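You operate a simulated robot arm through the tools that you are given. There is no shell and no other tool. Be economical: measure what you need, move in short steps, check, and stop when the job is done.

You run a simulated two-armed robot. Do the job below in one go: nothing can be reset, and whatever is moved stays where it is left.

Task
Take the grey cloth and put it on the low shelf of the long bench. Then take the lid off the dark jar and lay it down on the top of the long bench. Then put the tub that says "paste" from the high shelf on the top of the grey crates. The order counts.

Only the result counts: the job must be done as asked and must still hold three seconds after the hand-in. Knocking over, shifting, dropping, spilling or breaking anything else fails it. A push-on lid holds only when it is set on centred and level and pressed home; a screw cap is set on level and turned clockwise until tight. Flat cloth is picked up by pressing the open fingertips on it (5 to 10 N) and closing them slowly along it; thin cloth reads only 2 to 8 mm in the jaws.

Robot
Two 7-joint arms with fingered hands on one trunk, on a base that drives. Base frame: it is fixed to the floor where the robot stands at the start and does not move with it; the origin is under the middle of the robot, x ahead of it, y to its left, z up; the surface under the hand at the start is at about z = 0.9. Units: m, degrees, N and s.
The left shoulder is at the start at [0.021, 0.214, 1.369], the right one opposite. With the tool pointing down near the work surface each hand reaches from about 0.1 to 0.58 m from the robot's upright axis, wherever it stands, measured 20 degrees to its own side. Places, roughly: low shelf of the long bench [0.5, 0.1, 0.2]; top of the grey crates [-0.8, -0.7, 0.6]. Payload 3.3 kg a hand.
The TCP of each hand is the grasp point between the finger pads, 0.026 m short of the fingertips. In the tool frame z runs along the fingers and y along their closing line. Largest opening 0.132 m; the body of the gripper starts 0.073 m behind the TCP. The gripper is a hand of 2 fingers: y runs from the thumb to the fingers, the wrist lies at [0, 0, -0.224] in the tool frame, and closing takes about 1.5 s.
Orientation is told as [roll, pitch, yaw] about the base's x, y, z axes, in that order, counted from this pose: with the fingers straight down and closing along the base's y, the tool's x points along the base's -x, its y along +y and its z along -z.

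Tools
- The arms move only by the tool apply_moves. It takes "left_targets", "right_targets" or both (then of equal length, played together; a hand with none holds still); each is a list of rows, each a list of 3 entries, a list of its own where there are three numbers: the closure, from 0 (fully open) to 1 (shut), then the shift along the tool's x, y, z in units of 100 mm (1.0 is 100 mm), then the turn, a rotation vector about the tool's x, y, z in units of 120 degrees (1.0 is 120 degrees). In form: [[claw, [x, y, z], [ax, ay, az]], ...]. A call has 1 to 8 rows; each row is the pose to reach, as a shift and turn from the pose commanded when the call began, along the tool's axes at that moment. A call with a number of a shift or a turn outside -1 to 1 is refused whole. Rows are played at 5 a second. More than 0.05 m and 8.6 degrees between two rows, or a gripper value outside its range, and nothing of the call is played. A pose out of reach is approached as far as the arm can. The call stops where the force on the tool passes 40 N (or 10 N more than at its start, if that is more) or the arm is blocked; 0.2 s more then pass. Each finger travels about 0.153 m/s and halts on what it meets, pressing with about 32 N; the grip force reading is that of the motor and also rises with nothing between the fingers. The clock runs only during rows and for 0.2 s after the last one: add rows that repeat a pose to give the fingers time. It gives the time, the measured TCP pose, the force on the tool (base axes), the opening and the grip force at its end, in the units of the frame above (readings bear some noise), with the torque about the TCP (base axes, N m) and any sound that the robot's microphone picked up.
- Cameras (640 x 400 px; columns grow to the right, rows downward): "scene" is now at [0.0929, -0.0322, 1.5384]; the picture's right is [-0.36, -0.93, 0.00], its down [-0.57, 0.22, -0.79] and it looks along [0.74, -0.29, -0.61] (base axes); focal length 214 px, centre (320, 200). "left" rides on the left gripper at [-0.066, -0.003, -0.099] in its tool frame; the picture's right is [0.04, -1.00, 0.00], its down [0.83, 0.03, -0.55] and it looks along [0.55, 0.02, 0.83] (tool axes); focal length 261 px, centre (320, 200). "right" rides on the right gripper at [0.066, -0.003, -0.099] in its tool frame; the picture's right is [0.04, 1.00, 0.00], its down [-0.83, 0.03, -0.55] and it looks along [-0.55, 0.02, 0.83] (tool axes); focal length 261 px, centre (320, 200). There is no depth. A picture from a camera that has moved, and an enlarged one, comes with that camera's place and axes in the base frame and with its lens.
- camera(camera): a new picture of that camera. It takes no simulated time.
- lift_body(by): slides the trunk up (or, below 0, down) by that many m; the arms and the scene camera ride with it, the base frame stays. It gives what a move gives, with no picture.
- base_move(legs): drives the robot by 1 to 6 legs, each [ahead, left, turn to the left] in m, m and degrees, along the robot's own axes; the way and the turn of a leg run together, so that a leg with both is an arc; at most 1.5 m and 180 degrees a leg. The arms and the cameras ride along, it lands a little off, and it stops where it bumps. It gives what a move gives.
- hand_shape(shape, hand): the hand has 2 fingers and takes this shape, open, in about a second: jaw (thumb against the fingers, like two jaws); tri (thumb and two fingers); tip (a fingertip pinch); poke (one finger out to press); point (the index stretched); flat (the hand flat); cup (the hand cupped); fist (a fist). The gripper value then closes the fingers along that shape, each until it touches; the sizes above hold for jaw. It gives what a move gives, with no picture.
- pan_tilt(pan, tilt): turns the head with the scene camera to pan (to the left, within 86 degrees either way) and tilt (down, from -29 to 69), counted from straight ahead of the robot. It gives what a move gives.
- enlarge(camera, box): a new picture of the part [left, top, right, bottom] of that camera's present view, enlarged. It takes no simulated time.
- finish_job(): hands the job in; it is judged then, once.

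Work in short steps. Places have to be worked out from the pictures, the camera data and where the tool is seen: move nearer, look again, correct. Check each grasp and each placing, and mend what went wrong. You have 165 turns and 130 pictures in all, those below and enlarged ones among them. Open the grippers and draw the arms clear of the work before you hand the job in, unless the task says otherwise; then end with one line.

The tools are called after "Call:" as name(argument=value, ...) on one line, values as JSON. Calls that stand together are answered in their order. apply_moves: Moves the arms, as the interface text tells. Its arguments: {"type":"object","properties":{"left_targets":{"type":"array"},"right_targets":{"type":"array"}},"required":[]} The other tools are called the same way: lift_body (by) slides the trunk up or down; hand_shape (shape, hand) gives the hand a shape; base_move (legs) drives the base; pan_tilt (pan, tilt) turns the head that bears the scene camera; camera (camera) takes a picture; enlarge (camera, box) takes an enlarged picture of a part of a camera's view; finish_job () hands the job in.

At the start:

```text
clock: 0.0
left_eef_pos: [0.4624, 0.3255, 1.1488]
left_ee_rot: [0.0, 0.0, 0.0]
left_force: [-0.2, 0.0, 0.2]
left_moment: [-0.01, 0.01, 0.0]
left_grip_width: 0.1322
left_gripper_force: 0.1
left_shape: jaw
right_eef_pos: [0.3438, -0.0346, 1.1491]
right_ee_rot: [-0.1, -0.1, 0.0]
right_force: [-0.1, -1.0, -0.1]
right_moment: [-0.05, -0.03, -0.01]
right_grip_width: 0.1318
right_gripper_force: 0.1
right_shape: jaw
trunk travel left (down, up): [-0.65, 0.111]
robot x, y, heading: [-0.001, -0.0003, -0.2]
head pan, tilt: [-21.3, 37.4]
```

scene: 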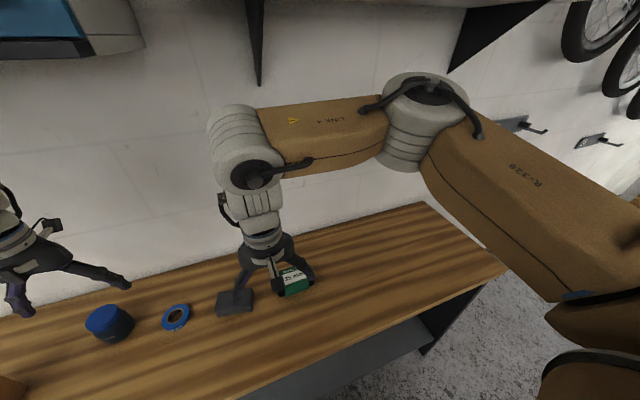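
right: 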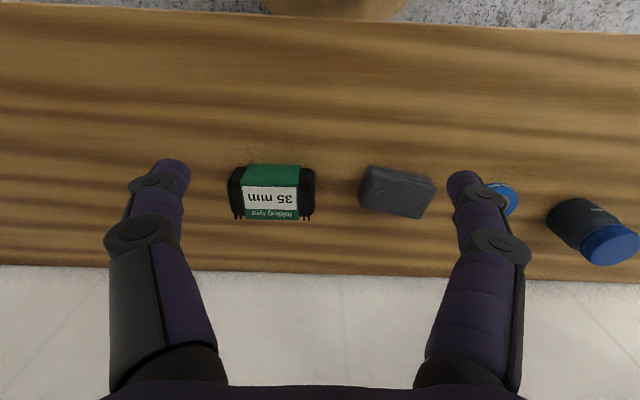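
left: 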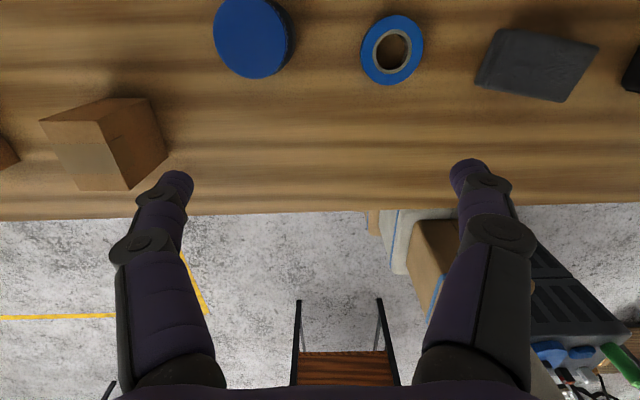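

The first pictures show a bench with a blue-lidded dark jar, a tape roll, a folded grey cloth and a tyre box. I look around for the shelves and crates.

Call:
pan_tilt(pan=0, tilt=45)

Call:
camera(camera="scene")

Call:
pan_tilt(pan=15, tilt=-15)

Call:
camera(camera="scene")

Call:
pan_tilt(pan=-86, tilt=30)

Call:
camera(camera="scene")

Call:
pan_tilt(pan=80, tilt=30)

Call:
camera(camera="scene")

```text
clock: 0.8
left_eef_pos: [0.4621, 0.3274, 1.1502]
left_ee_rot: [0.0, -0.1, 0.0]
left_force: [-0.2, 0.5, -0.2]
left_moment: [-0.02, 0.03, 0.02]
left_grip_width: 0.132
left_gripper_force: 0.1
left_shape: jaw
right_eef_pos: [0.3438, -0.0338, 1.1497]
right_ee_rot: [-0.1, 0.0, 0.0]
right_force: [0.7, 0.0, 0.7]
right_moment: [-0.01, -0.01, 0.0]
right_grip_width: 0.1323
right_gripper_force: 0.0
right_shape: jaw
trunk travel left (down, up): [-0.65, 0.111]
robot x, y, heading: [-0.0037, 0.0039, -0.0]
head pan, tilt: [0.0, 45.0]
```

```text
126 pictures are left
camera scene: at [0.0935, -0.0008, 1.5273], right [0.0, -1.0, 0.0], down [-0.71, 0.0, -0.71], along [0.71, 0.0, -0.71], focal length 214 px, centre (320, 200)
```

scene: 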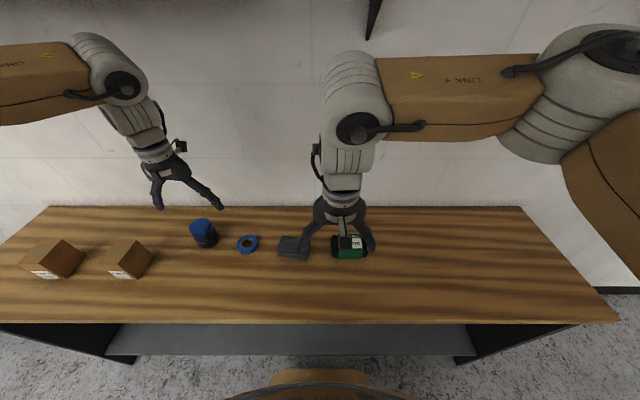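

```text
clock: 2.1
left_eef_pos: [0.4624, 0.3262, 1.1494]
left_ee_rot: [-0.1, 0.1, 0.0]
left_force: [0.5, 0.1, 0.5]
left_moment: [-0.02, 0.02, 0.0]
left_grip_width: 0.1321
left_gripper_force: 0.0
left_shape: jaw
right_eef_pos: [0.3428, -0.0336, 1.149]
right_ee_rot: [0.0, 0.0, 0.1]
right_force: [-0.2, -0.2, -0.7]
right_moment: [-0.01, -0.01, -0.01]
right_grip_width: 0.1318
right_gripper_force: 0.0
right_shape: jaw
trunk travel left (down, up): [-0.65, 0.111]
robot x, y, heading: [-0.002, 0.0028, -0.2]
head pan, tilt: [15.0, -15.0]
```

```text
125 pictures are left
camera scene: at [0.09, 0.0202, 1.6206], right [0.26, -0.97, 0.0], down [0.25, 0.07, -0.97], along [0.93, 0.25, 0.26], focal length 214 px, centre (320, 200)
```

scene: 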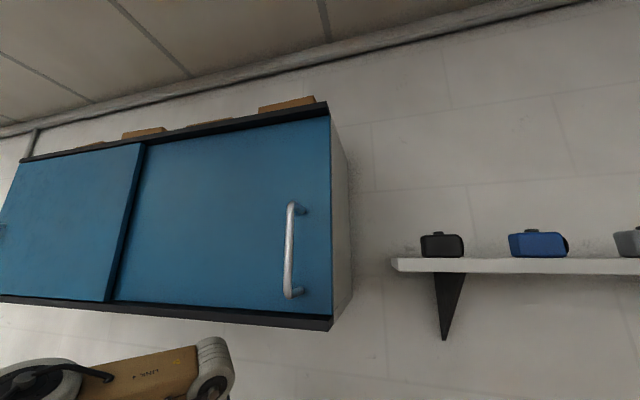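

```text
clock: 3.9
left_eef_pos: [0.4615, 0.3268, 1.1501]
left_ee_rot: [0.0, 0.0, -0.1]
left_force: [0.5, 0.5, -0.2]
left_moment: [-0.01, -0.04, -0.05]
left_grip_width: 0.1324
left_gripper_force: 0.2
left_shape: jaw
right_eef_pos: [0.3445, -0.0341, 1.1497]
right_ee_rot: [0.0, 0.1, 0.0]
right_force: [0.5, -0.5, 0.6]
right_moment: [-0.01, 0.01, 0.0]
right_grip_width: 0.1319
right_gripper_force: 0.1
right_shape: jaw
trunk travel left (down, up): [-0.65, 0.111]
robot x, y, heading: [0.0027, 0.0007, 0.1]
head pan, tilt: [-85.9, 30.0]
```

```text
124 pictures are left
camera scene: at [0.0187, -0.0909, 1.55], right [-1.0, -0.07, 0.0], down [-0.04, 0.5, -0.87], along [0.06, -0.86, -0.5], focal length 214 px, centre (320, 200)
```

scene: 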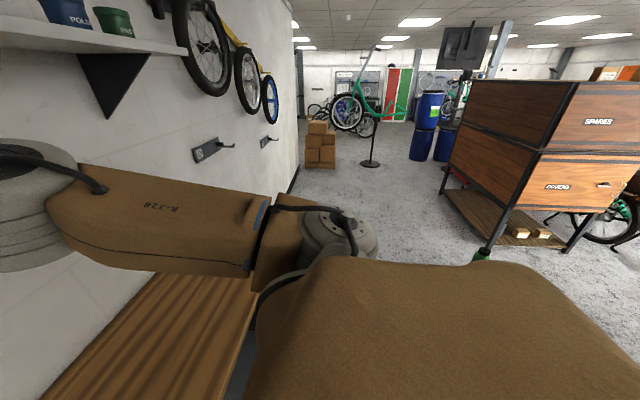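

```text
clock: 6.5
left_eef_pos: [0.462, 0.3273, 1.1483]
left_ee_rot: [0.0, 0.0, 0.0]
left_force: [0.0, -1.0, 0.2]
left_moment: [0.02, 0.02, -0.01]
left_grip_width: 0.1319
left_gripper_force: 0.1
left_shape: jaw
right_eef_pos: [0.3442, -0.0332, 1.1493]
right_ee_rot: [0.0, 0.0, 0.0]
right_force: [0.5, 0.2, 0.0]
right_moment: [0.0, -0.01, 0.0]
right_grip_width: 0.1319
right_gripper_force: 0.0
right_shape: jaw
trunk travel left (down, up): [-0.65, 0.111]
robot x, y, heading: [0.0014, 0.0008, 0.1]
head pan, tilt: [80.0, 30.0]
```

```text
123 pictures are left
camera scene: at [0.028, 0.0884, 1.5499], right [0.98, -0.17, 0.0], down [-0.09, -0.49, -0.87], along [0.15, 0.85, -0.5], focal length 214 px, centre (320, 200)
```

scene: 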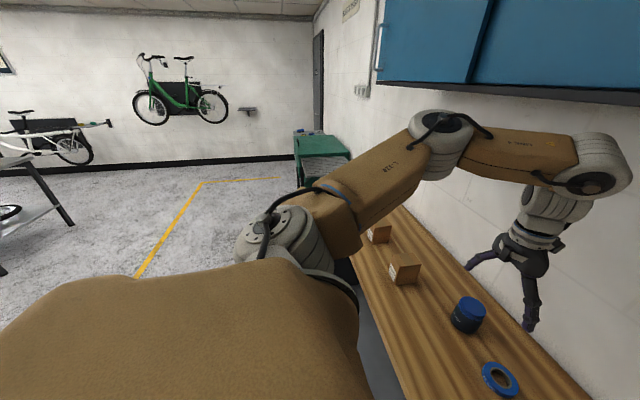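

The high shelf is ahead to the right. I look at it and at the bench items more closely.

Call:
pan_tilt(pan=-45, tilt=-5)

Call:
camera(camera="scene")

Call:
pan_tilt(pan=0, tilt=69)

Call:
camera(camera="scene")

Call:
enlarge(camera="right", box=[220, 130, 640, 280])

Call:
camera(camera="left")

```text
clock: 8.5
left_eef_pos: [0.4625, 0.3261, 1.1492]
left_ee_rot: [0.1, 0.0, 0.0]
left_force: [-0.3, 0.0, 0.3]
left_moment: [0.01, 0.01, -0.01]
left_grip_width: 0.1317
left_gripper_force: 0.1
left_shape: jaw
right_eef_pos: [0.3436, -0.0349, 1.1501]
right_ee_rot: [0.1, 0.0, 0.0]
right_force: [0.4, 0.1, 0.4]
right_moment: [0.02, 0.0, 0.0]
right_grip_width: 0.1319
right_gripper_force: 0.1
right_shape: jaw
trunk travel left (down, up): [-0.65, 0.111]
robot x, y, heading: [-0.001, 0.0009, 0.1]
head pan, tilt: [-45.0, -5.0]
```

```text
122 pictures are left
camera scene: at [0.0741, -0.0625, 1.606], right [-0.71, -0.71, 0.0], down [0.06, -0.06, -1.0], along [0.7, -0.7, 0.09], focal length 214 px, centre (320, 200)
```

scene: 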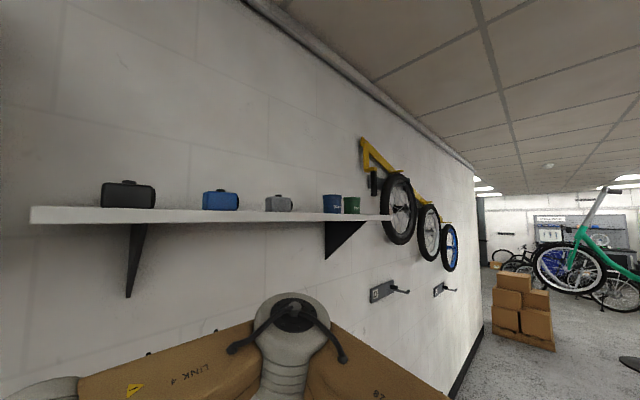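

```text
clock: 10.0
left_eef_pos: [0.4624, 0.3265, 1.1501]
left_ee_rot: [0.0, 0.0, 0.1]
left_force: [0.2, 0.3, 0.5]
left_moment: [0.01, -0.01, -0.03]
left_grip_width: 0.1318
left_gripper_force: 0.0
left_shape: jaw
right_eef_pos: [0.3439, -0.035, 1.1492]
right_ee_rot: [-0.1, 0.0, 0.0]
right_force: [-0.3, 0.0, 0.6]
right_moment: [0.05, 0.01, 0.0]
right_grip_width: 0.1319
right_gripper_force: 0.1
right_shape: jaw
trunk travel left (down, up): [-0.65, 0.111]
robot x, y, heading: [0.0034, -0.0004, -0.2]
head pan, tilt: [0.0, 68.8]
```

```text
121 pictures are left
camera scene: at [0.0682, -0.0007, 1.4985], right [0.0, -1.0, 0.0], down [-0.93, 0.0, -0.36], along [0.36, 0.0, -0.93], focal length 214 px, centre (320, 200)
```

scene: 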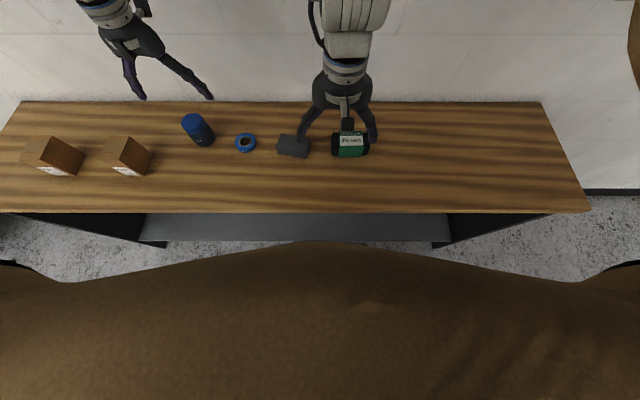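

```text
1.52 times, centred on (430, 205) of right
camera zoom: at [0.2792, -0.0377, 1.2488], right [-0.04, 1.0, 0.0], down [0.83, 0.03, 0.55], along [0.55, 0.02, -0.83], focal length 397 px, centre (152, 192)
```

zoom: 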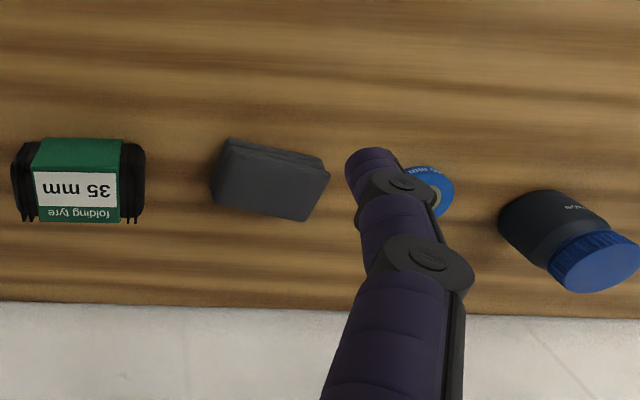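

```text
119 pictures are left
camera left: at [0.5273, 0.3244, 1.249], right [-0.04, -1.0, 0.0], down [-0.83, 0.03, 0.55], along [-0.55, 0.02, -0.83], focal length 261 px, centre (320, 200)
```

left: 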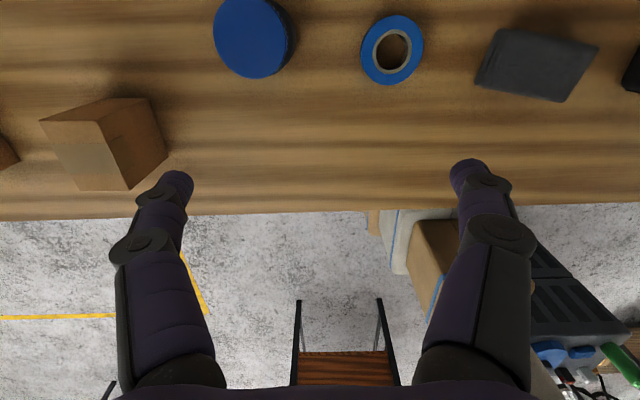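

I enlarge the grey block to see whether it's really the cloth.

Call:
enlarge(camera="left", box=[460, 10, 620, 110])

Call:
enlarge(camera="left", box=[360, 190, 640, 400])

```text
4.00 times, centred on (540, 60) of left
camera zoom: at [0.5273, 0.3244, 1.249], right [-0.04, -1.0, 0.0], down [-0.83, 0.03, 0.55], along [-0.55, 0.02, -0.83], focal length 1043 px, centre (-560, 760)
```

zoom: 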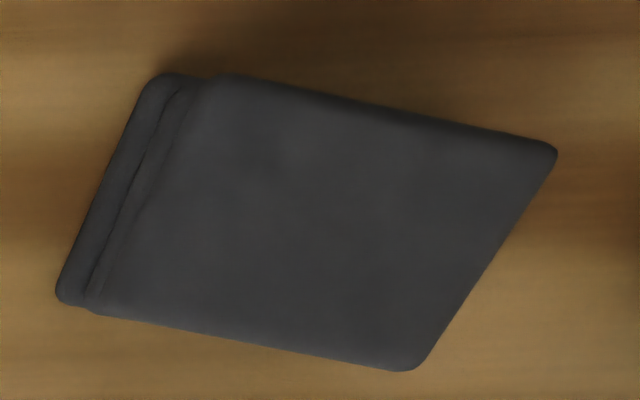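

```text
1.90 times, centred on (500, 295) of left
camera zoom: at [0.5273, 0.3244, 1.249], right [-0.04, -1.0, 0.0], down [-0.83, 0.03, 0.55], along [-0.55, 0.02, -0.83], focal length 496 px, centre (-23, 19)
```

zoom: 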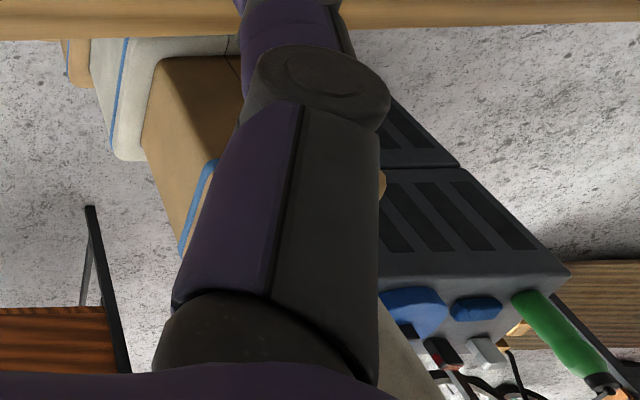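

The grey block is a folded cloth, about 0.097 x 0.058 m, centred near [0.480, 0.083, 0.92], long axis about 11° off y. I drive 0.1 m right so the left hand can take it comfortably.

Call:
base_move(legs=[[0, -0.1, 0]])

```text
clock: 11.1
left_eef_pos: [0.4614, 0.2253, 1.1498]
left_ee_rot: [0.1, 0.0, 0.0]
left_force: [1.0, -0.3, 0.4]
left_moment: [0.06, -0.03, -0.01]
left_grip_width: 0.1316
left_gripper_force: 0.0
left_shape: jaw
right_eef_pos: [0.3441, -0.1342, 1.1501]
right_ee_rot: [0.0, 0.1, 0.0]
right_force: [-0.3, -0.2, -0.5]
right_moment: [0.05, -0.01, 0.02]
right_grip_width: 0.1319
right_gripper_force: 0.0
right_shape: jaw
trunk travel left (down, up): [-0.65, 0.111]
robot x, y, heading: [0.0019, -0.0997, -0.1]
head pan, tilt: [0.0, 68.8]
```

The base landed well. I turn the left hand by 67° and shift toward the cloth.

Call:
apply_moves(left_targets=[[0, [0, -0.1, 0], [0, 0, -0.07]], [0, [0, -0.2, 0], [0, 0, -0.14]], [0, [0, -0.3, 0], [0, 0, -0.21]], [0, [-0.05, -0.4, 0], [0, 0, -0.28]], [0, [-0.1, -0.5, 0], [0, 0, -0.35]], [0, [-0.15, -0.6, 0], [0, 0, -0.42]], [0, [-0.18, -0.7, 0], [0, 0, -0.49]], [0, [-0.186, -0.8, 0], [0, 0, -0.56]]])

```text
clock: 12.9
left_eef_pos: [0.4805, 0.1459, 1.1489]
left_ee_rot: [0.0, 0.0, 67.3]
left_force: [-0.3, -1.0, 0.6]
left_moment: [-0.01, 0.0, 0.03]
left_grip_width: 0.1319
left_gripper_force: 0.0
left_shape: jaw
right_eef_pos: [0.3448, -0.1342, 1.1501]
right_ee_rot: [0.0, 0.0, 0.0]
right_force: [0.7, -0.2, -0.4]
right_moment: [0.02, 0.0, -0.02]
right_grip_width: 0.1323
right_gripper_force: 0.1
right_shape: jaw
trunk travel left (down, up): [-0.65, 0.111]
robot x, y, heading: [-0.0021, -0.1, -0.1]
head pan, tilt: [0.0, 68.8]
```

Next I finish the turn and centre over the cloth, then look.

Call:
apply_moves(left_targets=[[0, [0.2, -0.08, 0.2], [0, 0, -0.047]], [0, [0.4, -0.16, 0.4], [0, 0, -0.094]], [0, [0.58, -0.244, 0.8], [0, 0, -0.094]]])

Call:
camera(camera="left")

Call:
camera(camera="scene")

```text
clock: 13.7
left_eef_pos: [0.4818, 0.0812, 1.0667]
left_ee_rot: [0.2, -0.1, 78.6]
left_force: [-0.5, 0.6, -0.7]
left_moment: [-0.02, 0.03, 0.01]
left_grip_width: 0.1319
left_gripper_force: 0.0
left_shape: jaw
right_eef_pos: [0.3447, -0.1339, 1.1488]
right_ee_rot: [-0.1, 0.1, 0.0]
right_force: [-0.1, 0.4, 0.0]
right_moment: [0.02, 0.01, 0.05]
right_grip_width: 0.132
right_gripper_force: 0.1
right_shape: jaw
trunk travel left (down, up): [-0.65, 0.111]
robot x, y, heading: [-0.006, -0.0995, -0.0]
head pan, tilt: [0.0, 68.8]
```

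```text
116 pictures are left
camera left: at [0.498, 0.1457, 1.1667], right [0.97, -0.24, 0.0], down [-0.2, -0.81, 0.55], along [-0.13, -0.54, -0.83], focal length 261 px, centre (320, 200)
```

left: 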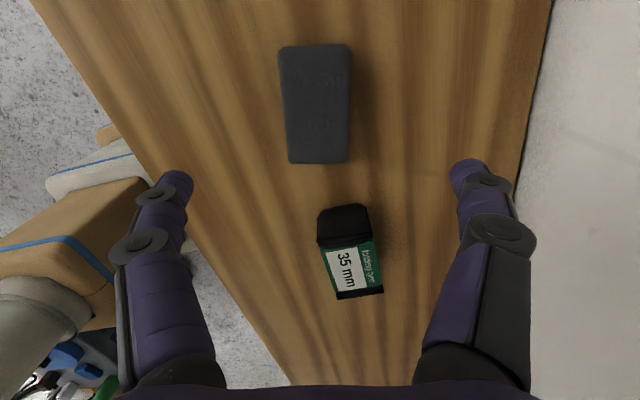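

```text
115 pictures are left
camera scene: at [0.0689, -0.1023, 1.4984], right [0.0, -1.0, 0.0], down [-0.93, 0.0, -0.36], along [0.36, 0.0, -0.93], focal length 214 px, centre (320, 200)
```

scene: 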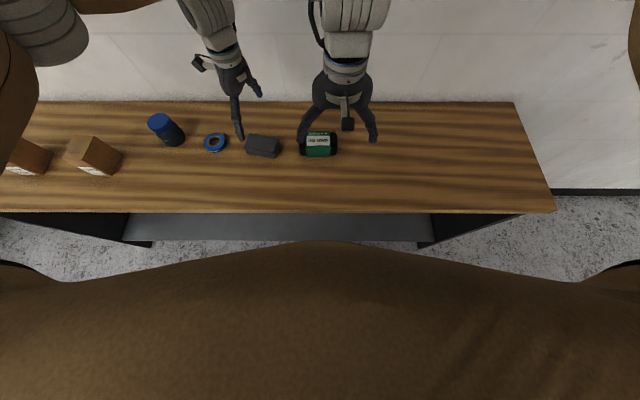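

The hand is over the cloth and aligned with it. I descend.

Call:
apply_moves(left_targets=[[0, [-0.06, 0, 0.4], [0, 0, 0]], [0, [-0.06, 0, 0.8], [0, 0, 0]], [0, [-0.06, 0, 1.0], [0, 0, 0]]])

Call:
apply_moves(left_targets=[[0, [0, 0, 0.2], [0, 0, 0]], [0, [0, 0, 0.3], [0, 0, 0]], [0, [0, 0, 0.34], [0, 0, 0]]])

Call:
camera(camera="left")

Call:
enlarge(camera="scene", box=[180, 80, 340, 180])

```text
clock: 14.5
left_eef_pos: [0.4812, 0.0892, 0.9664]
left_ee_rot: [0.0, -0.1, 78.4]
left_force: [-0.2, 0.1, 0.1]
left_moment: [0.02, 0.01, 0.0]
left_grip_width: 0.1318
left_gripper_force: 0.1
left_shape: jaw
right_eef_pos: [0.3442, -0.134, 1.1497]
right_ee_rot: [0.0, 0.0, 0.0]
right_force: [-0.2, -0.5, 0.5]
right_moment: [0.0, 0.03, -0.02]
right_grip_width: 0.1317
right_gripper_force: 0.0
right_shape: jaw
trunk travel left (down, up): [-0.65, 0.111]
robot x, y, heading: [-0.0007, -0.1012, 0.4]
head pan, tilt: [0.0, 68.8]
```

```text
clock: 15.3
left_eef_pos: [0.4811, 0.089, 0.9336]
left_ee_rot: [0.2, 0.0, 78.5]
left_force: [0.8, 0.4, -0.7]
left_moment: [0.01, -0.03, -0.02]
left_grip_width: 0.1321
left_gripper_force: 0.1
left_shape: jaw
right_eef_pos: [0.3434, -0.1344, 1.15]
right_ee_rot: [0.0, 0.1, 0.0]
right_force: [0.7, -0.5, -0.3]
right_moment: [-0.02, 0.0, 0.02]
right_grip_width: 0.1317
right_gripper_force: 0.1
right_shape: jaw
trunk travel left (down, up): [-0.65, 0.111]
robot x, y, heading: [-0.0035, -0.1006, -0.1]
head pan, tilt: [0.0, 68.8]
```

```text
114 pictures are left
camera left: at [0.497, 0.1533, 1.0336], right [0.97, -0.24, 0.0], down [-0.2, -0.81, 0.55], along [-0.13, -0.54, -0.83], focal length 261 px, centre (320, 200)
```

left: 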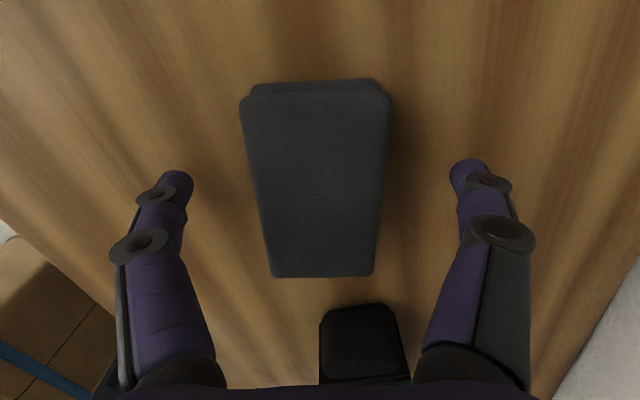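

```text
4.00 times, centred on (260, 130) of scene
camera zoom: at [0.0682, -0.1016, 1.4985], right [0.0, -1.0, 0.0], down [-0.93, 0.0, -0.36], along [0.36, 0.0, -0.93], focal length 858 px, centre (560, 480)
```

zoom: 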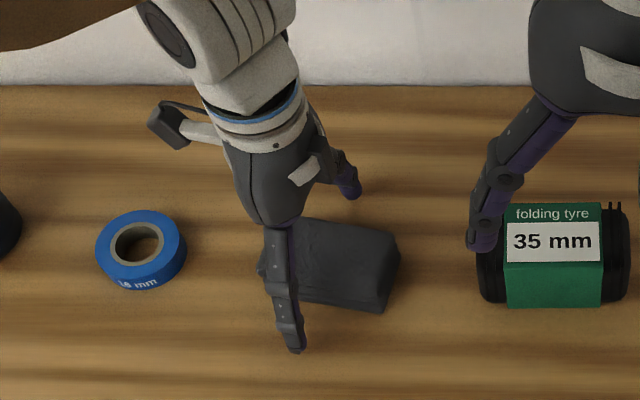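

The cloth is centred between the fingers, with the tips about 8 mm above the bench. I close.

Call:
apply_moves(left_targets=[[0.25, [0, 0, 0.02], [0, 0, 0]], [0.4, [0, 0, 0.02], [0, 0, 0]], [0.6, [0, 0, 0.02], [0, 0, 0]], [0.8, [0, 0, 0.02], [0, 0, 0]], [1, [0, 0, 0.02], [0, 0, 0]], [1, [0, 0, 0.02], [0, 0, 0]], [1, [0, 0, 0.02], [0, 0, 0]], [1, [0, 0, 0.02], [0, 0, 0]]])

Call:
camera(camera="left")

```text
clock: 17.1
left_eef_pos: [0.4809, 0.0891, 0.9325]
left_ee_rot: [0.1, 0.1, 78.6]
left_force: [-1.3, -0.4, 0.8]
left_moment: [-0.01, 0.01, 0.01]
left_grip_width: 0.0525
left_gripper_force: 32.4
left_shape: jaw
right_eef_pos: [0.3439, -0.1345, 1.1505]
right_ee_rot: [0.0, 0.0, 0.0]
right_force: [-0.2, 0.3, -0.5]
right_moment: [0.0, 0.01, 0.0]
right_grip_width: 0.1319
right_gripper_force: 0.0
right_shape: jaw
trunk travel left (down, up): [-0.65, 0.111]
robot x, y, heading: [-0.0038, -0.0994, 0.1]
head pan, tilt: [0.0, 68.8]
```

```text
112 pictures are left
camera left: at [0.4969, 0.1532, 1.0322], right [0.97, -0.24, 0.0], down [-0.2, -0.81, 0.55], along [-0.13, -0.54, -0.83], focal length 261 px, centre (320, 200)
```

left: 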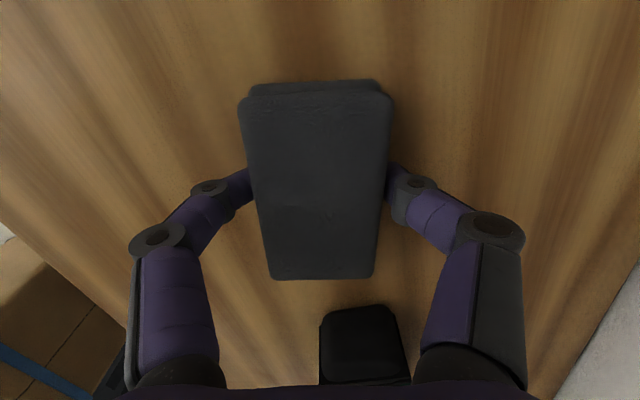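

The cloth is gripped at 52 mm. I lift it.

Call:
apply_moves(left_targets=[[1, [0, 0, -0.15], [0, 0, 0]], [1, [0, 0, -0.3], [0, 0, 0]], [1, [0, 0, -0.5], [0, 0, 0]], [1, [0, 0, -0.75], [0, 0, 0]], [1, [0, 0, -1.0], [0, 0, 0]]])

Call:
camera(camera="left")

```text
clock: 18.3
left_eef_pos: [0.4808, 0.0889, 1.033]
left_ee_rot: [0.0, 0.0, 78.5]
left_force: [-0.1, -0.4, -0.2]
left_moment: [0.0, 0.0, -0.03]
left_grip_width: 0.0527
left_gripper_force: 31.9
left_shape: jaw
right_eef_pos: [0.3447, -0.1347, 1.1494]
right_ee_rot: [0.0, 0.0, 0.1]
right_force: [-0.2, 0.7, 0.4]
right_moment: [0.04, -0.03, 0.02]
right_grip_width: 0.1319
right_gripper_force: 0.1
right_shape: jaw
trunk travel left (down, up): [-0.65, 0.111]
robot x, y, heading: [0.0027, -0.1008, -0.1]
head pan, tilt: [0.0, 68.8]
```

```text
111 pictures are left
camera left: at [0.4966, 0.1536, 1.1334], right [0.97, -0.24, 0.0], down [-0.2, -0.81, 0.55], along [-0.13, -0.54, -0.83], focal length 261 px, centre (320, 200)
```

left: 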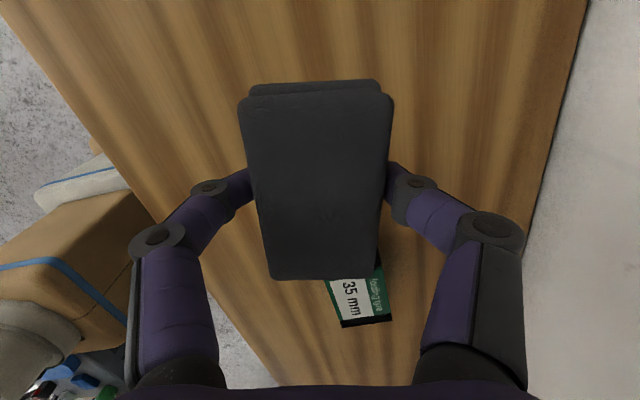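

The cloth is held. Before backing off I check the floor at both sides of the base.

Call:
pan_tilt(pan=-86, tilt=60)

Call:
camera(camera="scene")

Call:
pan_tilt(pan=86, tilt=60)

Call:
camera(camera="scene")

```text
clock: 19.9
left_eef_pos: [0.4805, 0.0901, 1.033]
left_ee_rot: [0.1, 0.1, 78.5]
left_force: [-0.4, 0.3, 0.0]
left_moment: [0.02, 0.04, -0.01]
left_grip_width: 0.0528
left_gripper_force: 32.1
left_shape: jaw
right_eef_pos: [0.3444, -0.1344, 1.1485]
right_ee_rot: [0.0, 0.0, 0.0]
right_force: [-0.2, 0.3, 0.2]
right_moment: [0.03, -0.01, -0.03]
right_grip_width: 0.1317
right_gripper_force: 0.0
right_shape: jaw
trunk travel left (down, up): [-0.65, 0.111]
robot x, y, heading: [-0.0017, -0.1005, 0.1]
head pan, tilt: [-85.9, 60.0]
```

```text
110 pictures are left
camera scene: at [0.0171, -0.1682, 1.5078], right [-1.0, -0.07, 0.0], down [-0.06, 0.86, -0.5], along [0.04, -0.5, -0.87], focal length 214 px, centre (320, 200)
```

scene: 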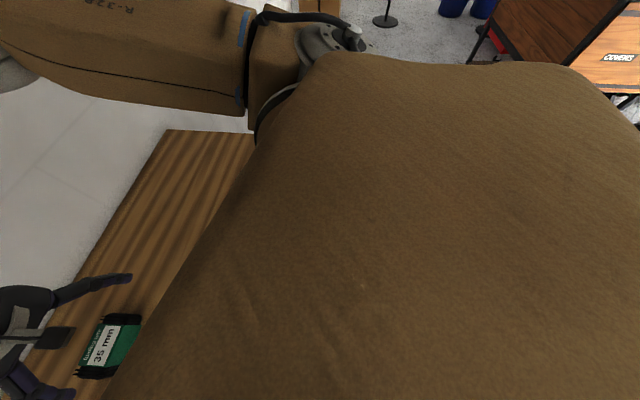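

```text
clock: 22.5
left_eef_pos: [0.4815, 0.0893, 1.0336]
left_ee_rot: [-0.1, 0.1, 78.5]
left_force: [0.0, -0.6, -0.3]
left_moment: [0.0, -0.01, -0.01]
left_grip_width: 0.0526
left_gripper_force: 32.3
left_shape: jaw
right_eef_pos: [0.3448, -0.1348, 1.1495]
right_ee_rot: [0.0, 0.0, 0.1]
right_force: [0.2, 0.0, 0.0]
right_moment: [0.02, 0.03, -0.03]
right_grip_width: 0.1321
right_gripper_force: 0.2
right_shape: jaw
trunk travel left (down, up): [-0.65, 0.111]
robot x, y, heading: [-0.0032, -0.1001, -0.2]
head pan, tilt: [85.9, 60.0]
```

```text
109 pictures are left
camera scene: at [0.017, -0.0352, 1.5078], right [1.0, -0.07, 0.0], down [-0.06, -0.86, -0.5], along [0.04, 0.5, -0.87], focal length 214 px, centre (320, 200)
```

scene: 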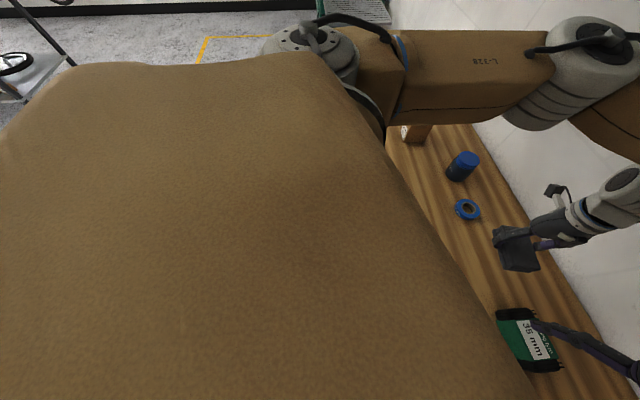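

Crates' front face is about x = -0.69, well behind. Backing 0.3 m is safe; I do that with the cloth clear above the bench.

Call:
base_move(legs=[[-0.3, 0, 0]])

Call:
pan_tilt(pan=0, tilt=60)

Call:
camera(camera="scene")

```text
clock: 24.5
left_eef_pos: [0.1873, 0.0881, 1.0337]
left_ee_rot: [-0.1, 0.1, 78.4]
left_force: [-0.2, -0.6, -1.2]
left_moment: [0.0, 0.0, 0.0]
left_grip_width: 0.0526
left_gripper_force: 31.9
left_shape: jaw
right_eef_pos: [0.0498, -0.1359, 1.1496]
right_ee_rot: [-0.1, 0.1, -0.2]
right_force: [-0.3, -0.2, -0.6]
right_moment: [-0.01, 0.0, -0.03]
right_grip_width: 0.132
right_gripper_force: 0.1
right_shape: jaw
trunk travel left (down, up): [-0.65, 0.111]
robot x, y, heading: [-0.2901, -0.0984, -0.2]
head pan, tilt: [85.9, 60.0]
```

```text
clock: 26.1
left_eef_pos: [0.188, 0.0876, 1.0339]
left_ee_rot: [0.1, 0.1, 78.3]
left_force: [0.2, 0.1, -0.9]
left_moment: [-0.02, -0.02, 0.0]
left_grip_width: 0.0527
left_gripper_force: 31.6
left_shape: jaw
right_eef_pos: [0.05, -0.1364, 1.1506]
right_ee_rot: [0.0, 0.0, -0.3]
right_force: [-0.5, 0.5, 0.7]
right_moment: [-0.04, -0.01, 0.0]
right_grip_width: 0.1323
right_gripper_force: 0.0
right_shape: jaw
trunk travel left (down, up): [-0.65, 0.111]
robot x, y, heading: [-0.2953, -0.1042, -0.4]
head pan, tilt: [0.0, 60.0]
```

```text
108 pictures are left
camera scene: at [-0.2145, -0.1016, 1.5078], right [0.0, -1.0, 0.0], down [-0.87, 0.0, -0.5], along [0.5, 0.0, -0.87], focal length 214 px, centre (320, 200)
```

scene: 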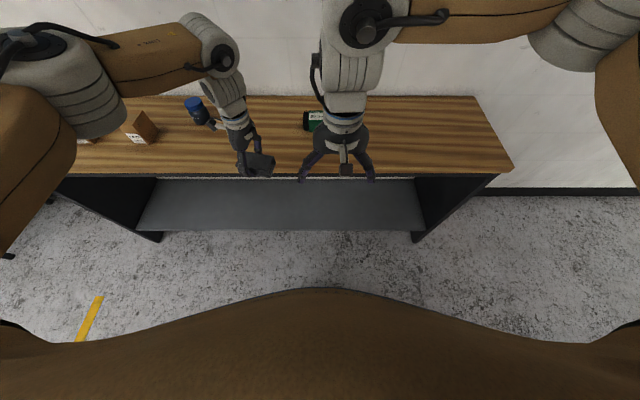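

The shelf front edge is at x≈0.31, spanning y about -0.7 to 1.0. I shift left 0.25 m then back 0.13 m, and lower the right arm to match so both arms will fit under the tabletop.

Call:
base_move(legs=[[0, 0.25, 0], [-0.13, 0, 0]])

Call:
apply_moves(right_targets=[[0, [0, 0, 0.4], [0, 0, 0]], [0, [0, 0, 0.7], [0, 0, 0]], [0, [0, 0, 1.0], [0, 0, 0]]])

Call:
apply_moves(left_targets=[[1, [0, 0, 0.3], [0, 0, 0]], [1, [0, 0, 0.6], [0, 0, 0]], [1, [0, 0, 0.95], [0, 0, 0]]], right_targets=[[0, [0, 0, 0.4], [0, 0, 0]], [0, [0, 0, 0.7], [0, 0, 0]], [0, [0, 0, 1.0], [0, 0, 0]]])

Call:
camera(camera="scene")

```text
clock: 28.8
left_eef_pos: [0.0562, 0.3375, 1.0336]
left_ee_rot: [0.0, -0.1, 78.1]
left_force: [-0.9, -1.5, 0.3]
left_moment: [0.02, -0.04, 0.02]
left_grip_width: 0.0526
left_gripper_force: 32.0
left_shape: jaw
right_eef_pos: [-0.0822, 0.1139, 1.1498]
right_ee_rot: [0.1, -0.1, -0.4]
right_force: [0.3, -0.5, -0.3]
right_moment: [0.0, -0.03, -0.04]
right_grip_width: 0.1319
right_gripper_force: 0.1
right_shape: jaw
trunk travel left (down, up): [-0.65, 0.111]
robot x, y, heading: [-0.4229, 0.1488, -0.3]
head pan, tilt: [0.0, 60.0]
```

```text
clock: 29.6
left_eef_pos: [0.058, 0.3372, 1.0337]
left_ee_rot: [0.1, 0.0, 78.1]
left_force: [0.4, -0.2, 0.2]
left_moment: [-0.03, 0.02, 0.02]
left_grip_width: 0.0527
left_gripper_force: 31.8
left_shape: jaw
right_eef_pos: [-0.0795, 0.1169, 1.0484]
right_ee_rot: [-0.1, 0.0, -0.4]
right_force: [0.6, -0.5, -0.4]
right_moment: [0.0, 0.01, 0.01]
right_grip_width: 0.1318
right_gripper_force: 0.0
right_shape: jaw
trunk travel left (down, up): [-0.65, 0.111]
robot x, y, heading: [-0.4259, 0.1503, -0.4]
head pan, tilt: [0.0, 60.0]
```

```text
clock: 30.4
left_eef_pos: [0.0586, 0.339, 0.9395]
left_ee_rot: [-0.1, 0.1, 78.1]
left_force: [-0.5, 1.2, -1.6]
left_moment: [0.0, -0.01, -0.02]
left_grip_width: 0.0526
left_gripper_force: 31.9
left_shape: jaw
right_eef_pos: [-0.0803, 0.1139, 0.9501]
right_ee_rot: [0.0, 0.0, -0.3]
right_force: [0.8, -0.4, -0.4]
right_moment: [-0.02, -0.03, -0.01]
right_grip_width: 0.1321
right_gripper_force: 0.0
right_shape: jaw
trunk travel left (down, up): [-0.65, 0.111]
robot x, y, heading: [-0.4287, 0.1505, -0.0]
head pan, tilt: [0.0, 60.0]
```

```text
107 pictures are left
camera scene: at [-0.3451, 0.1489, 1.5078], right [-0.01, -1.0, 0.0], down [-0.87, 0.01, -0.5], along [0.5, 0.0, -0.87], focal length 214 px, centre (320, 200)
```

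scene: 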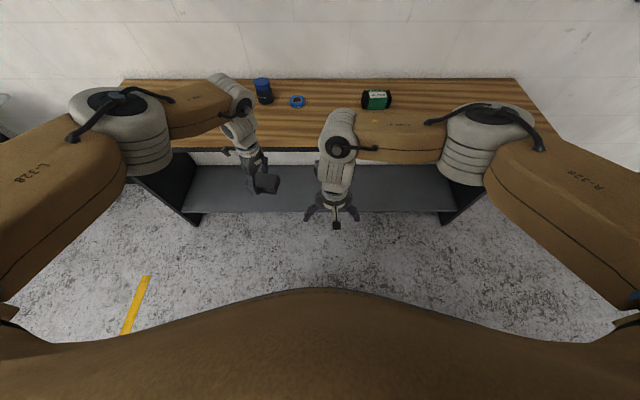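

Arms are spread with elbows just above the hands' level and all parts in front of the bench edge. I lower the trunk 0.62 m.

Call:
lift_body(by=-0.62)

Call:
pan_tilt(pan=0, tilt=25)

Call:
camera(camera="scene")

Call:
camera(camera="right")

```text
refused: -0.62 is not a number from -0.4 to 0.4
```

```text
clock: 31.4
left_eef_pos: [0.0587, 0.3379, 0.9409]
left_ee_rot: [0.0, -0.1, 78.0]
left_force: [0.4, -0.4, -0.4]
left_moment: [-0.01, -0.02, -0.05]
left_grip_width: 0.0525
left_gripper_force: 32.2
left_shape: jaw
right_eef_pos: [-0.081, 0.1149, 0.951]
right_ee_rot: [0.1, 0.1, -0.4]
right_force: [0.1, -0.2, 0.0]
right_moment: [0.02, 0.01, 0.0]
right_grip_width: 0.132
right_gripper_force: 0.1
right_shape: jaw
trunk travel left (down, up): [-0.65, 0.111]
robot x, y, heading: [-0.4237, 0.1479, -0.5]
head pan, tilt: [0.0, 25.0]
```

```text
106 pictures are left
camera scene: at [-0.3204, 0.1491, 1.5578], right [-0.01, -1.0, 0.0], down [-0.42, 0.0, -0.91], along [0.91, -0.01, -0.42], focal length 214 px, centre (320, 200)
```

scene: 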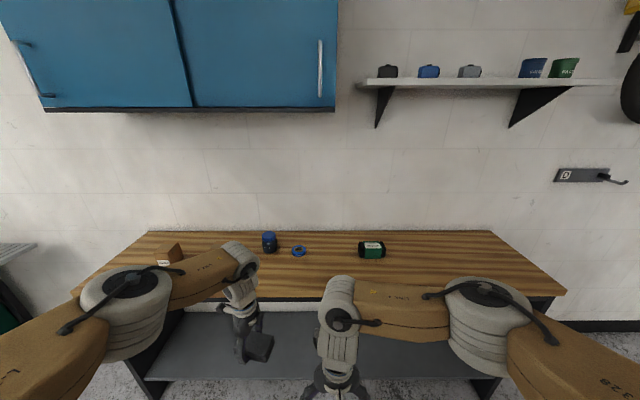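

```text
105 pictures are left
camera right: at [-0.1455, 0.1112, 1.0502], right [-0.03, 1.0, 0.0], down [0.83, 0.03, 0.55], along [0.55, 0.02, -0.83], focal length 261 px, centre (320, 200)
```

right: 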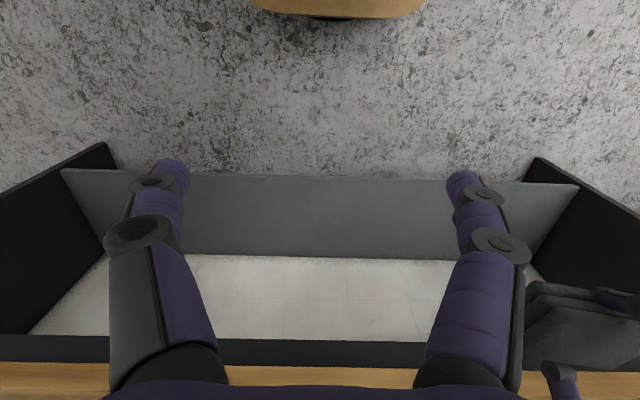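

I read the tub labels while I have the view, then lower the trunk in two steps.

Call:
enlarge(camera="scene", box=[500, 45, 600, 107])

Call:
lift_body(by=-0.31)

Call:
lift_body(by=-0.31)

Call:
camera(camera="scene")

Call:
camera(camera="right")

```text
6.40 times, centred on (550, 76) of scene
camera zoom: at [-0.3204, 0.1491, 1.5578], right [-0.01, -1.0, 0.0], down [-0.42, 0.0, -0.91], along [0.91, -0.01, -0.42], focal length 1373 px, centre (-1152, 994)
```

zoom: 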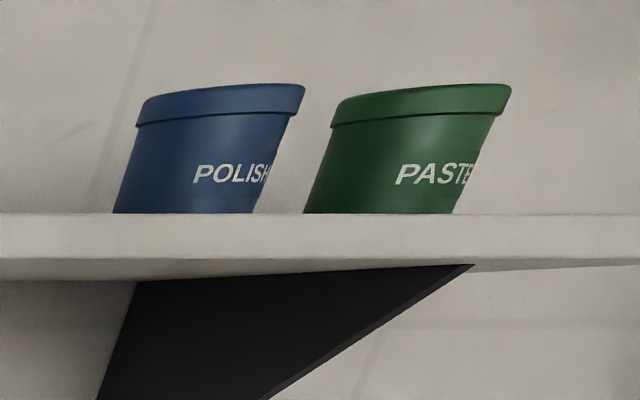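

```text
clock: 34.5
left_eef_pos: [0.0576, 0.3371, 0.6284]
left_ee_rot: [0.0, 0.1, 78.1]
left_force: [-1.0, 0.4, -0.7]
left_moment: [0.03, 0.01, 0.03]
left_grip_width: 0.0524
left_gripper_force: 31.2
left_shape: jaw
right_eef_pos: [-0.0809, 0.1143, 0.6392]
right_ee_rot: [-0.1, 0.0, -0.4]
right_force: [0.8, 0.2, 0.4]
right_moment: [0.0, 0.02, -0.03]
right_grip_width: 0.1318
right_gripper_force: 0.1
right_shape: jaw
trunk travel left (down, up): [-0.34, 0.421]
robot x, y, heading: [-0.4253, 0.1493, -0.5]
head pan, tilt: [0.0, 25.0]
```

```text
clock: 37.6
left_eef_pos: [0.0583, 0.3377, 0.3186]
left_ee_rot: [0.0, 0.0, 78.2]
left_force: [-0.5, 0.1, -0.4]
left_moment: [0.02, 0.02, -0.01]
left_grip_width: 0.0525
left_gripper_force: 32.2
left_shape: jaw
right_eef_pos: [-0.0825, 0.1142, 0.3306]
right_ee_rot: [0.0, 0.0, -0.4]
right_force: [-0.6, 0.6, 0.2]
right_moment: [-0.01, -0.02, 0.01]
right_grip_width: 0.1317
right_gripper_force: 0.1
right_shape: jaw
trunk travel left (down, up): [-0.03, 0.731]
robot x, y, heading: [-0.4254, 0.1498, -0.3]
head pan, tilt: [0.0, 25.0]
```

```text
103 pictures are left
camera scene: at [-0.2001, 0.1482, 0.9259], right [-0.01, -1.0, 0.0], down [-0.42, 0.0, -0.91], along [0.91, -0.01, -0.42], focal length 214 px, centre (320, 200)
```

scene: 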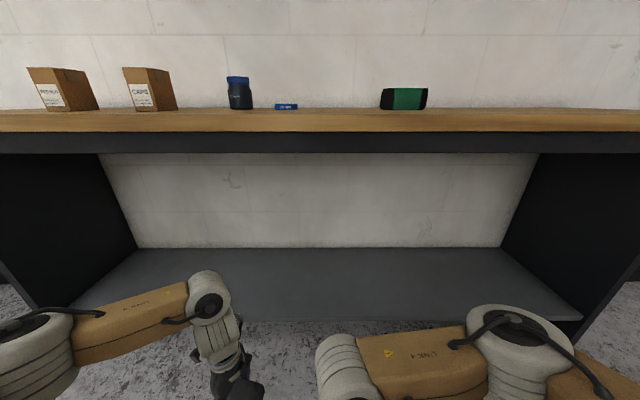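

```text
102 pictures are left
camera right: at [-0.1459, 0.1108, 0.429], right [-0.03, 1.0, 0.0], down [0.83, 0.03, 0.55], along [0.55, 0.02, -0.83], focal length 261 px, centre (320, 200)
```

right: 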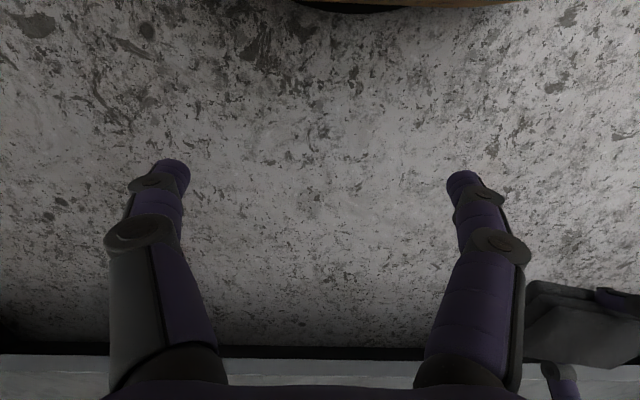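

PASTE is the green, right-most tub. Everything now fits under the apron (≈0.82). I drive forward 0.3 m, hands under the tabletop.

Call:
base_move(legs=[[0.15, 0, 0]])

Call:
camera(camera="scene")

Call:
camera(camera="right")

```text
clock: 39.0
left_eef_pos: [0.2116, 0.3369, 0.3174]
left_ee_rot: [0.0, 0.0, 78.1]
left_force: [-0.7, 0.8, -0.6]
left_moment: [-0.03, -0.02, 0.01]
left_grip_width: 0.0527
left_gripper_force: 32.2
left_shape: jaw
right_eef_pos: [0.0715, 0.113, 0.329]
right_ee_rot: [0.1, 0.0, -0.5]
right_force: [1.0, -0.1, -0.3]
right_moment: [-0.04, 0.01, -0.04]
right_grip_width: 0.1318
right_gripper_force: 0.2
right_shape: jaw
trunk travel left (down, up): [-0.03, 0.731]
robot x, y, heading: [-0.2722, 0.1501, -0.2]
head pan, tilt: [0.0, 25.0]
```

```text
101 pictures are left
camera scene: at [-0.046, 0.1471, 0.9258], right [-0.01, -1.0, 0.0], down [-0.42, 0.0, -0.91], along [0.91, -0.01, -0.42], focal length 214 px, centre (320, 200)
```

scene: 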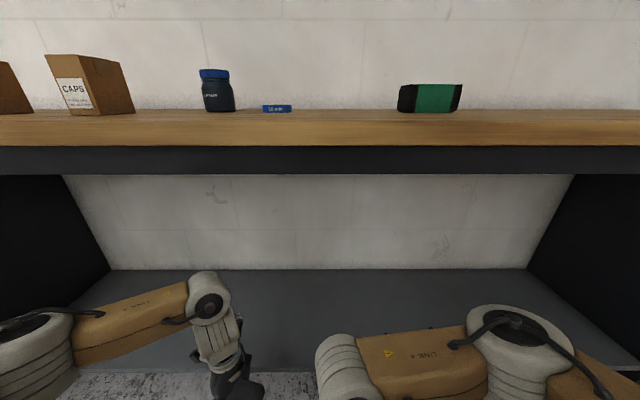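

```text
100 pictures are left
camera right: at [0.0081, 0.1098, 0.4288], right [-0.03, 1.0, 0.0], down [0.83, 0.03, 0.55], along [0.55, 0.02, -0.83], focal length 261 px, centre (320, 200)
```

right: 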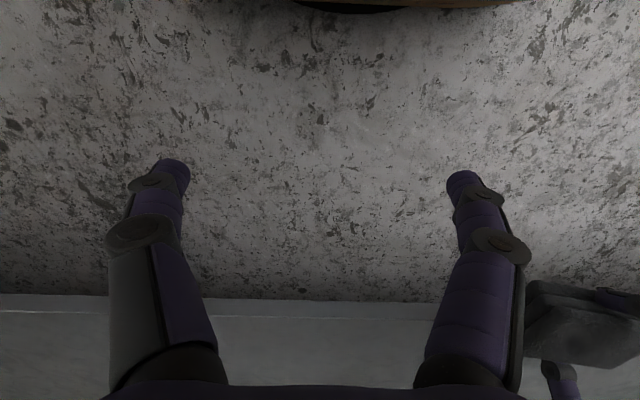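

The shelf top works out near z≈0.245, front x≈0.297; cloth bottom is about 0.285, so it clears. I drive on 0.15 m.

Call:
base_move(legs=[[0.15, 0, 0]])

Call:
camera(camera="left")

Call:
camera(camera="right")

```text
clock: 40.4
left_eef_pos: [0.358, 0.3387, 0.318]
left_ee_rot: [0.2, -0.1, 78.5]
left_force: [0.0, -1.3, -0.7]
left_moment: [-0.04, 0.0, 0.0]
left_grip_width: 0.0527
left_gripper_force: 32.1
left_shape: jaw
right_eef_pos: [0.2221, 0.1149, 0.3286]
right_ee_rot: [0.0, 0.1, 0.0]
right_force: [-0.6, -0.7, -0.5]
right_moment: [0.02, 0.0, -0.02]
right_grip_width: 0.1318
right_gripper_force: 0.0
right_shape: jaw
trunk travel left (down, up): [-0.03, 0.731]
robot x, y, heading: [-0.122, 0.1473, 0.2]
head pan, tilt: [0.0, 25.0]
```

```text
99 pictures are left
camera left: at [0.3742, 0.4031, 0.418], right [0.97, -0.24, 0.0], down [-0.2, -0.81, 0.55], along [-0.13, -0.54, -0.83], focal length 261 px, centre (320, 200)
```

left: 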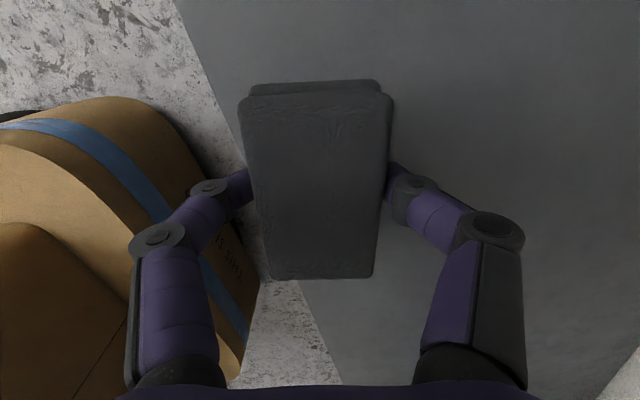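

```text
98 pictures are left
camera right: at [0.1564, 0.111, 0.4288], right [-0.04, 1.0, 0.0], down [0.83, 0.03, 0.55], along [0.55, 0.02, -0.83], focal length 261 px, centre (320, 200)
```

right: 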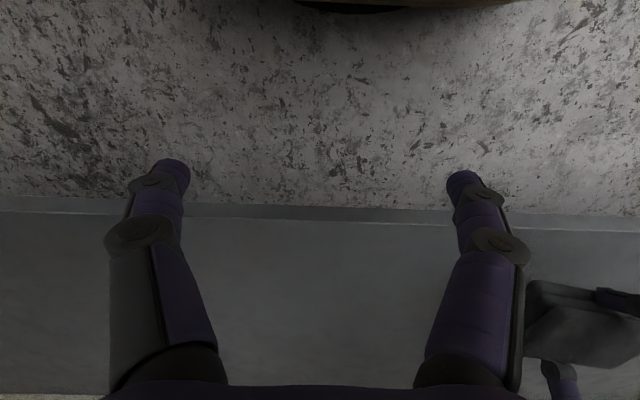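

The shelf is confirmed at z≈0.245. I extend 0.045 m forward, then lower until contact.

Call:
apply_moves(left_targets=[[1, [-0.045, -0.22, 0], [0, 0, 0]], [1, [-0.09, -0.44, 0], [0, 0, 0]], [1, [-0.09, -0.44, 0.15], [0, 0, 0]], [1, [-0.09, -0.44, 0.25], [0, 0, 0]], [1, [-0.09, -0.44, 0.31], [0, 0, 0]]])

Call:
camera(camera="left")

```text
clock: 41.5
left_eef_pos: [0.4024, 0.3385, 0.2869]
left_ee_rot: [0.0, 0.0, 78.6]
left_force: [-0.5, 0.3, -0.7]
left_moment: [-0.01, 0.01, -0.01]
left_grip_width: 0.0526
left_gripper_force: 31.8
left_shape: jaw
right_eef_pos: [0.2202, 0.1152, 0.3304]
right_ee_rot: [-0.1, 0.0, 0.0]
right_force: [-0.7, -0.4, 0.7]
right_moment: [-0.02, -0.01, 0.01]
right_grip_width: 0.1318
right_gripper_force: 0.0
right_shape: jaw
trunk travel left (down, up): [-0.03, 0.731]
robot x, y, heading: [-0.1227, 0.1464, 0.0]
head pan, tilt: [0.0, 25.0]
```

```text
97 pictures are left
camera left: at [0.4188, 0.4033, 0.3865], right [0.97, -0.24, 0.0], down [-0.2, -0.81, 0.55], along [-0.13, -0.54, -0.83], focal length 261 px, centre (320, 200)
```

left: 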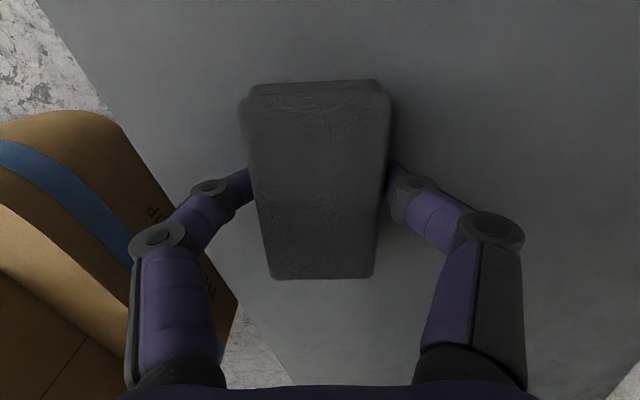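

No contact yet. I lower in 4 mm rows until the force shows touch.

Call:
apply_moves(left_targets=[[1, [0, 0, 0.05], [0, 0, 0]], [1, [0, 0, 0.08], [0, 0, 0]], [1, [0, 0, 0.08], [0, 0, 0]]])

```text
clock: 42.4
left_eef_pos: [0.4036, 0.3399, 0.2796]
left_ee_rot: [0.1, 0.0, 78.5]
left_force: [-0.2, 0.0, -0.4]
left_moment: [0.01, -0.01, 0.02]
left_grip_width: 0.0527
left_gripper_force: 31.7
left_shape: jaw
right_eef_pos: [0.2215, 0.1143, 0.3295]
right_ee_rot: [0.0, 0.0, 0.0]
right_force: [-0.3, 0.0, 0.0]
right_moment: [0.01, 0.0, -0.01]
right_grip_width: 0.1319
right_gripper_force: 0.0
right_shape: jaw
trunk travel left (down, up): [-0.03, 0.731]
robot x, y, heading: [-0.125, 0.1504, 0.2]
head pan, tilt: [0.0, 25.0]
```

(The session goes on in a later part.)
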